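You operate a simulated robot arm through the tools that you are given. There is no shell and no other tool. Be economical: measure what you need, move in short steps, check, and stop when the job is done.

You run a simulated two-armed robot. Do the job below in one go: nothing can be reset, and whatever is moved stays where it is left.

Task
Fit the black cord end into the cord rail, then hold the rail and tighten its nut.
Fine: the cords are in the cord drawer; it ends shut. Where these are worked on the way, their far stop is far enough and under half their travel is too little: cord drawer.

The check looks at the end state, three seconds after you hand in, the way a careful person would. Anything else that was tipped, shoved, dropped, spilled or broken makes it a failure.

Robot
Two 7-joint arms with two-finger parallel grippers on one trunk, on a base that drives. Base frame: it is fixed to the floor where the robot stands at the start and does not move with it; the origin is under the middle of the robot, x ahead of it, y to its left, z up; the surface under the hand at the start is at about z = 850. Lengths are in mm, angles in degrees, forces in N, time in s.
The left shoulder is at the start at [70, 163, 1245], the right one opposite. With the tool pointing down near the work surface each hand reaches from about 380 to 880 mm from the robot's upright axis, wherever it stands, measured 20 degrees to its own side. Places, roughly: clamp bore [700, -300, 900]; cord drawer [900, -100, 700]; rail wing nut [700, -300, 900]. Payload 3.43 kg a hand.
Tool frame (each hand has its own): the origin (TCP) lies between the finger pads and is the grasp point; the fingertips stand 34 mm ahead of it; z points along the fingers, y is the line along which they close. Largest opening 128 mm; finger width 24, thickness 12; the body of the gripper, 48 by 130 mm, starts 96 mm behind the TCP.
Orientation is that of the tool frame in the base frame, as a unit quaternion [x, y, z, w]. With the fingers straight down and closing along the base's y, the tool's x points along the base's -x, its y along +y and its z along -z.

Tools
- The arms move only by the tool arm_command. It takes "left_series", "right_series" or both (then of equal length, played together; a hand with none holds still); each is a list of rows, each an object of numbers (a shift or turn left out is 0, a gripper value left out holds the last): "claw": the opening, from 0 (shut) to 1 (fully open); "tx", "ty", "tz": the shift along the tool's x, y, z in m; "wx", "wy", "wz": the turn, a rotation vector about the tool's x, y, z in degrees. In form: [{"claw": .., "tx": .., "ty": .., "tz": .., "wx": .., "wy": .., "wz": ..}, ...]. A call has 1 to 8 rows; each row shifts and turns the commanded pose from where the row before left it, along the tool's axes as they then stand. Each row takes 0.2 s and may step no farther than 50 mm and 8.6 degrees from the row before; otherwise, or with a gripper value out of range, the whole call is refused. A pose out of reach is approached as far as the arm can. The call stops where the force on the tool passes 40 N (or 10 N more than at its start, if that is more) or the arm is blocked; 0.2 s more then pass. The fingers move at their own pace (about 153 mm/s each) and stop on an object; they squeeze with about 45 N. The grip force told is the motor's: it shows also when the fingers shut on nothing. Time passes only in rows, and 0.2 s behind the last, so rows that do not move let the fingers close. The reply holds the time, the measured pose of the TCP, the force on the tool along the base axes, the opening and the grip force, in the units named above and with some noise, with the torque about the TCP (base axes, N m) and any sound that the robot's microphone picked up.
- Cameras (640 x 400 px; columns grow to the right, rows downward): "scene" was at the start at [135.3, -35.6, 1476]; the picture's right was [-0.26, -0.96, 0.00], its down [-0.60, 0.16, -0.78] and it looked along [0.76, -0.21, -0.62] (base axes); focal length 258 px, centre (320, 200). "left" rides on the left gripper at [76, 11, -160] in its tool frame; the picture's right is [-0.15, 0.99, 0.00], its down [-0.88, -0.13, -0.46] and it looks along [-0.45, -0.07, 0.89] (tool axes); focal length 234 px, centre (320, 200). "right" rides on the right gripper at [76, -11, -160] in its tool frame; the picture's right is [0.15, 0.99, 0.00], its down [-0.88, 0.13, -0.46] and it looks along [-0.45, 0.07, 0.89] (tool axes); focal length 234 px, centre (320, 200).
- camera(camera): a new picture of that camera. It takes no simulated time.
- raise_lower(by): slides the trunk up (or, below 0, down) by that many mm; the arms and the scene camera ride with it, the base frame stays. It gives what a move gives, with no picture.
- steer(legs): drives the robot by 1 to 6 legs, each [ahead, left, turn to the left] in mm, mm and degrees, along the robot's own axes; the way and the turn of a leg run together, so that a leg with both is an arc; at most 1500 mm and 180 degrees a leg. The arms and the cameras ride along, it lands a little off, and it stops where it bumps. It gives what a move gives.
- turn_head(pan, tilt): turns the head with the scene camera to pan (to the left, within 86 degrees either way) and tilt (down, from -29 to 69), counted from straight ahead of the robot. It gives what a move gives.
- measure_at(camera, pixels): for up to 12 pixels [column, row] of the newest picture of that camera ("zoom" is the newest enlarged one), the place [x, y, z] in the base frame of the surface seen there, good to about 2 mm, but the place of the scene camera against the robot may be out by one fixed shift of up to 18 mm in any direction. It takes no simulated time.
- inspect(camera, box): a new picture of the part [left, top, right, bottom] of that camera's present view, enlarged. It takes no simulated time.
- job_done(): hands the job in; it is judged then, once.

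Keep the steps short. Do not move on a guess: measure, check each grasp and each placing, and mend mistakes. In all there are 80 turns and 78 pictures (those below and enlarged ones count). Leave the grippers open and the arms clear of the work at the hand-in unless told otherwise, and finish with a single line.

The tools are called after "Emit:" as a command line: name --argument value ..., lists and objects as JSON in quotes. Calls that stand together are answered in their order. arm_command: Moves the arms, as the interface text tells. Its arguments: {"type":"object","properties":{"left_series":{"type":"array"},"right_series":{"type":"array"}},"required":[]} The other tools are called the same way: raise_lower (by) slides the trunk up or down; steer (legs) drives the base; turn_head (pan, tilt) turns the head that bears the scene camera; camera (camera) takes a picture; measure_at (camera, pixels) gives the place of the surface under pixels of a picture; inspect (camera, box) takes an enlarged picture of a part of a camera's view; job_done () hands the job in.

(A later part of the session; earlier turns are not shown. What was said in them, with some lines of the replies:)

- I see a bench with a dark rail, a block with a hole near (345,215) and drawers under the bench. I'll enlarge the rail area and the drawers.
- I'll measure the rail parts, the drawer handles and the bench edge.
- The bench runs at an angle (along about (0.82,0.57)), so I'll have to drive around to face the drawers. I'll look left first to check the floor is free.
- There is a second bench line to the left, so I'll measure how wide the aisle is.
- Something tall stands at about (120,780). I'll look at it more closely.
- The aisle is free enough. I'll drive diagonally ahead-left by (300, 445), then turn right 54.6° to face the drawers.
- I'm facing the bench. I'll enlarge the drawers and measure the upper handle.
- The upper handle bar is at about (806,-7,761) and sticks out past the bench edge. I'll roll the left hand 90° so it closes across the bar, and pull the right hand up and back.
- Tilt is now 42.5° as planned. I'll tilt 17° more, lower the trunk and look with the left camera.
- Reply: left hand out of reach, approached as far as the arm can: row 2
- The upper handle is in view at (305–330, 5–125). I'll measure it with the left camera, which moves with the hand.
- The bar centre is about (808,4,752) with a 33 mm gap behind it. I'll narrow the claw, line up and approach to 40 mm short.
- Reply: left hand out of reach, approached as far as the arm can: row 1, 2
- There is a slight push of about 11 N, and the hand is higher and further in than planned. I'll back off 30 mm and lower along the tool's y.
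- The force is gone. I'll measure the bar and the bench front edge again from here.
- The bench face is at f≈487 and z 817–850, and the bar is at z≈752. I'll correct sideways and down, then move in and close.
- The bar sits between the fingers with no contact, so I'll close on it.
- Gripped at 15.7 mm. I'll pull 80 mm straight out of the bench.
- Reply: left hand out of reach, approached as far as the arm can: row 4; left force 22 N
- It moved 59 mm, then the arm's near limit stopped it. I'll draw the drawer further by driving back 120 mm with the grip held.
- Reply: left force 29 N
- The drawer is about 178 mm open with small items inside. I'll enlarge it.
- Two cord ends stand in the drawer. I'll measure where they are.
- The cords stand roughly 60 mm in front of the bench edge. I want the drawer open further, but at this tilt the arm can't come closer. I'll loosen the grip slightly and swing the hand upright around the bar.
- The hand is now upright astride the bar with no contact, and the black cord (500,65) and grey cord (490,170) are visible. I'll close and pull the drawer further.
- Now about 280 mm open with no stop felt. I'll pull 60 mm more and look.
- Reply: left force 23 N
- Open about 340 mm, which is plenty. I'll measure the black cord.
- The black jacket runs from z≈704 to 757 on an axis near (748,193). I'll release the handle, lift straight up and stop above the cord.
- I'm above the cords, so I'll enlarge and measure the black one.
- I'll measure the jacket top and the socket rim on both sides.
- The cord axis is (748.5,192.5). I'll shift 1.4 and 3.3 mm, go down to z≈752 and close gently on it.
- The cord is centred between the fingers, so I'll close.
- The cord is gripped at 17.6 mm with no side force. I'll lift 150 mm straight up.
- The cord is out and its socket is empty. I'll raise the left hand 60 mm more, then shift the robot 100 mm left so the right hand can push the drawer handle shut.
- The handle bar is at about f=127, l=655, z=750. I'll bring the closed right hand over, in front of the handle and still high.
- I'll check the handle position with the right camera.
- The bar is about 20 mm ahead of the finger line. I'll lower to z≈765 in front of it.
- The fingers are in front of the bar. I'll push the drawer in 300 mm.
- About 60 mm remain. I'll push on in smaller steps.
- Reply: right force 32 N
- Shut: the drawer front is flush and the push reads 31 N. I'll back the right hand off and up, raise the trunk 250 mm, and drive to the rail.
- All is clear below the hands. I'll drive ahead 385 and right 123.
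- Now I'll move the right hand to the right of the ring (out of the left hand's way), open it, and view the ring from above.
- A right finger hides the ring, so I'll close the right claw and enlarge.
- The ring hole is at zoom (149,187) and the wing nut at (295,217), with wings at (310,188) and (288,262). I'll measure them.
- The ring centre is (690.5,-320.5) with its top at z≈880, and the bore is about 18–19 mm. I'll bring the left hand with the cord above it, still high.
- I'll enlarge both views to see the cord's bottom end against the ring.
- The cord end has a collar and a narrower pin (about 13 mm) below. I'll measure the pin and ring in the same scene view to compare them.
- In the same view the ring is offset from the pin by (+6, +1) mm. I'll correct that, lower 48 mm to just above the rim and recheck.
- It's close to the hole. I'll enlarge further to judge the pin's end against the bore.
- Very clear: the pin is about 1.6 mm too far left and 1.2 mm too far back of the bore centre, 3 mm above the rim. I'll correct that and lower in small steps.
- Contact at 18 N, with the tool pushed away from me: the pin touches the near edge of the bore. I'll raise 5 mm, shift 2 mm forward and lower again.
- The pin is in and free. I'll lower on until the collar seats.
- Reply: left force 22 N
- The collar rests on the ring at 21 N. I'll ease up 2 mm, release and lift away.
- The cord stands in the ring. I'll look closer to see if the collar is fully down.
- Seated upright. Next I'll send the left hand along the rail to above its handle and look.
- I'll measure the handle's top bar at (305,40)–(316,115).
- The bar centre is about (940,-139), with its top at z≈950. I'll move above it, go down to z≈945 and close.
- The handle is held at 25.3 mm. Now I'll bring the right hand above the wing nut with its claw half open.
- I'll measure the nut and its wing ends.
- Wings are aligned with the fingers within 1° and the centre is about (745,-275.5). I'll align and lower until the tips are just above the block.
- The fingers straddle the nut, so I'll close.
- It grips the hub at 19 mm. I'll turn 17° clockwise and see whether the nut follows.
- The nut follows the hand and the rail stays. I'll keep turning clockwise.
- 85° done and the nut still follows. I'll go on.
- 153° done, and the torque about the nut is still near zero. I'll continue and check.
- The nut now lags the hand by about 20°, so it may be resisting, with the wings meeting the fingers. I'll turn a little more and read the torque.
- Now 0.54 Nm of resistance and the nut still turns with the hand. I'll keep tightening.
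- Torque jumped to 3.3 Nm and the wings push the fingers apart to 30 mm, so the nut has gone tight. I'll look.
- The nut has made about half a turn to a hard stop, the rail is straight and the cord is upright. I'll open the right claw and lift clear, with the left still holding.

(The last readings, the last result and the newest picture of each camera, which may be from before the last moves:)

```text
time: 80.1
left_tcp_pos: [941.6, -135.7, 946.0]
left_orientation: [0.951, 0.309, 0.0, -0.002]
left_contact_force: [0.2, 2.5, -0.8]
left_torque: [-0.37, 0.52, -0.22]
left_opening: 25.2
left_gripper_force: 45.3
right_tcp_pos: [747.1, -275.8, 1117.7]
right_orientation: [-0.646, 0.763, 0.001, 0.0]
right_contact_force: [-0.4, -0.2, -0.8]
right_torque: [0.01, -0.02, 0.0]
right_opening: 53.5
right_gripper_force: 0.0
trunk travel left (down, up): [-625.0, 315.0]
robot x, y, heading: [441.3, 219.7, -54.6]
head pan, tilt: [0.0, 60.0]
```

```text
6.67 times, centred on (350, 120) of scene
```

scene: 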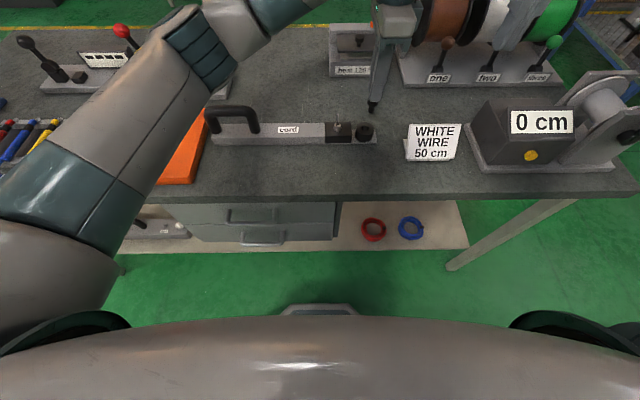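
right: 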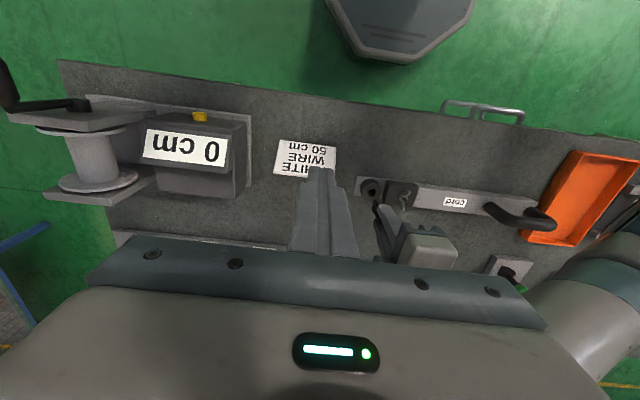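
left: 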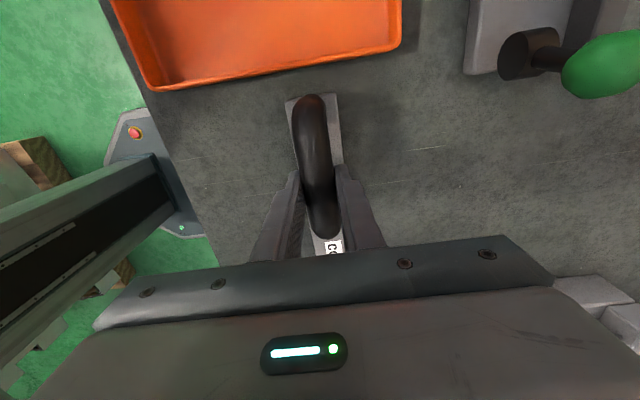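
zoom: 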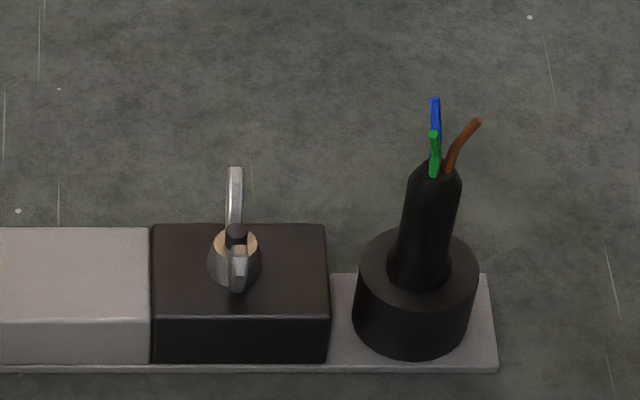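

The wings ended half a turn on and the cord sits well. I'll release the rail handle and lift the left hand clear.

Emit:
arm_command --left_series '[{"claw": 0.45}, {}, {"tz": -0.03}, {"tz": -0.045}, {"tz": -0.045}, {"tz": -0.045}, {"claw": 1}]' --right_series '[{}, {}, {"tz": -0.03}, {"tz": -0.03}, {}, {"claw": 1}, {}]'

Emit:
steer --legs '[[-300, 0, 0]]'

Emit:
turn_head --pan 0 --tilt 50

Emit:
camera --camera "scene"

Emit:
inspect --camera "scene" --box '[180, 20, 420, 170]'

```text
time: 81.7
left_tcp_pos: [940.5, -139.1, 1112.2]
left_orientation: [0.951, 0.308, 0.0, -0.002]
left_contact_force: [0.6, -0.7, 0.2]
left_torque: [-0.03, 0.03, -0.01]
left_opening: 128.0
left_gripper_force: 0.1
right_tcp_pos: [746.3, -276.2, 1176.8]
right_orientation: [-0.646, 0.764, 0.0, -0.001]
right_contact_force: [0.4, 0.6, 0.5]
right_torque: [0.04, 0.05, -0.03]
right_opening: 128.1
right_gripper_force: 0.1
trunk travel left (down, up): [-625.0, 315.0]
robot x, y, heading: [439.3, 221.6, -54.8]
head pan, tilt: [0.0, 60.0]
```

```text
time: 83.7
left_tcp_pos: [770.1, 99.2, 1111.3]
left_orientation: [0.951, 0.308, 0.0, -0.002]
left_contact_force: [-0.3, 0.0, 0.4]
left_torque: [-0.04, -0.02, -0.05]
left_opening: 128.1
left_gripper_force: 0.0
right_tcp_pos: [575.1, -38.1, 1176.2]
right_orientation: [-0.645, 0.764, -0.001, 0.0]
right_contact_force: [0.1, 0.0, 1.5]
right_torque: [0.02, 0.0, 0.01]
right_opening: 128.0
right_gripper_force: 0.0
trunk travel left (down, up): [-625.0, 315.0]
robot x, y, heading: [274.7, 454.9, -54.6]
head pan, tilt: [0.0, 60.0]
```

```text
time: 84.4
left_tcp_pos: [769.2, 99.6, 1111.9]
left_orientation: [0.952, 0.307, 0.001, -0.002]
left_contact_force: [0.3, 0.2, 0.2]
left_torque: [0.02, 0.01, 0.02]
left_opening: 128.1
left_gripper_force: 0.1
right_tcp_pos: [575.3, -38.1, 1175.6]
right_orientation: [-0.646, 0.764, 0.0, 0.0]
right_contact_force: [0.4, 0.0, -0.7]
right_torque: [0.0, 0.02, -0.03]
right_opening: 127.9
right_gripper_force: 0.1
trunk travel left (down, up): [-625.0, 315.0]
robot x, y, heading: [276.1, 456.4, -54.5]
head pan, tilt: [0.0, 50.0]
```

```text
15 pictures are left
```

scene: 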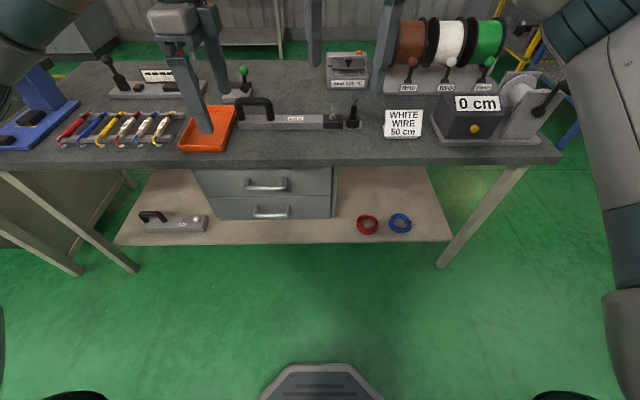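

```text
2.67 times, centred on (300, 95) of scene
```

zoom: 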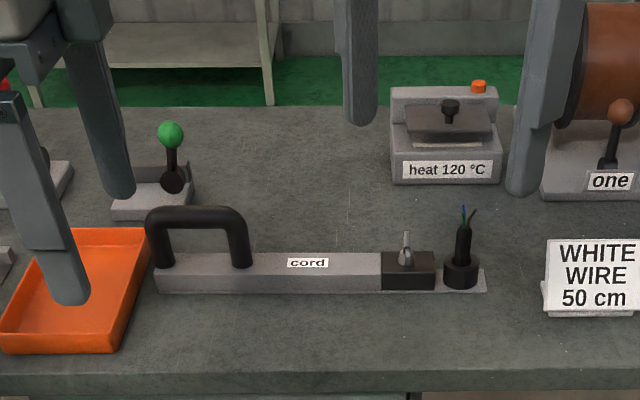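

Everything is in place and the hands are open and clear. I'll check once more that the drawer is shut.

Emit:
inspect --camera "scene" --box '[180, 160, 350, 230]'

Emit:
measure_at --camera "zoom" --pixels '[[120, 100], [500, 100], [120, 190], [500, 180]]'

```text
3.76 times, centred on (265, 195) of scene
```

zoom: 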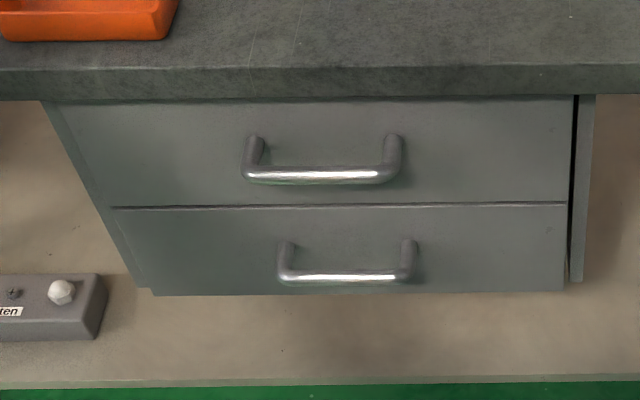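

```text
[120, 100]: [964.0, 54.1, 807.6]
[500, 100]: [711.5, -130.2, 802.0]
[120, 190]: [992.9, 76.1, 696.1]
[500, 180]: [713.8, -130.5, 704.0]
```

The drawer is flush and shut, the cord is seated and the nut is tight, so I'll hand in.

Emit:
job_done

```text
The job is handed in.
```

The black cord end is seated in the cord rail, the rail's nut was tightened to a hard stop while I held the handle, and the cord drawer is shut.
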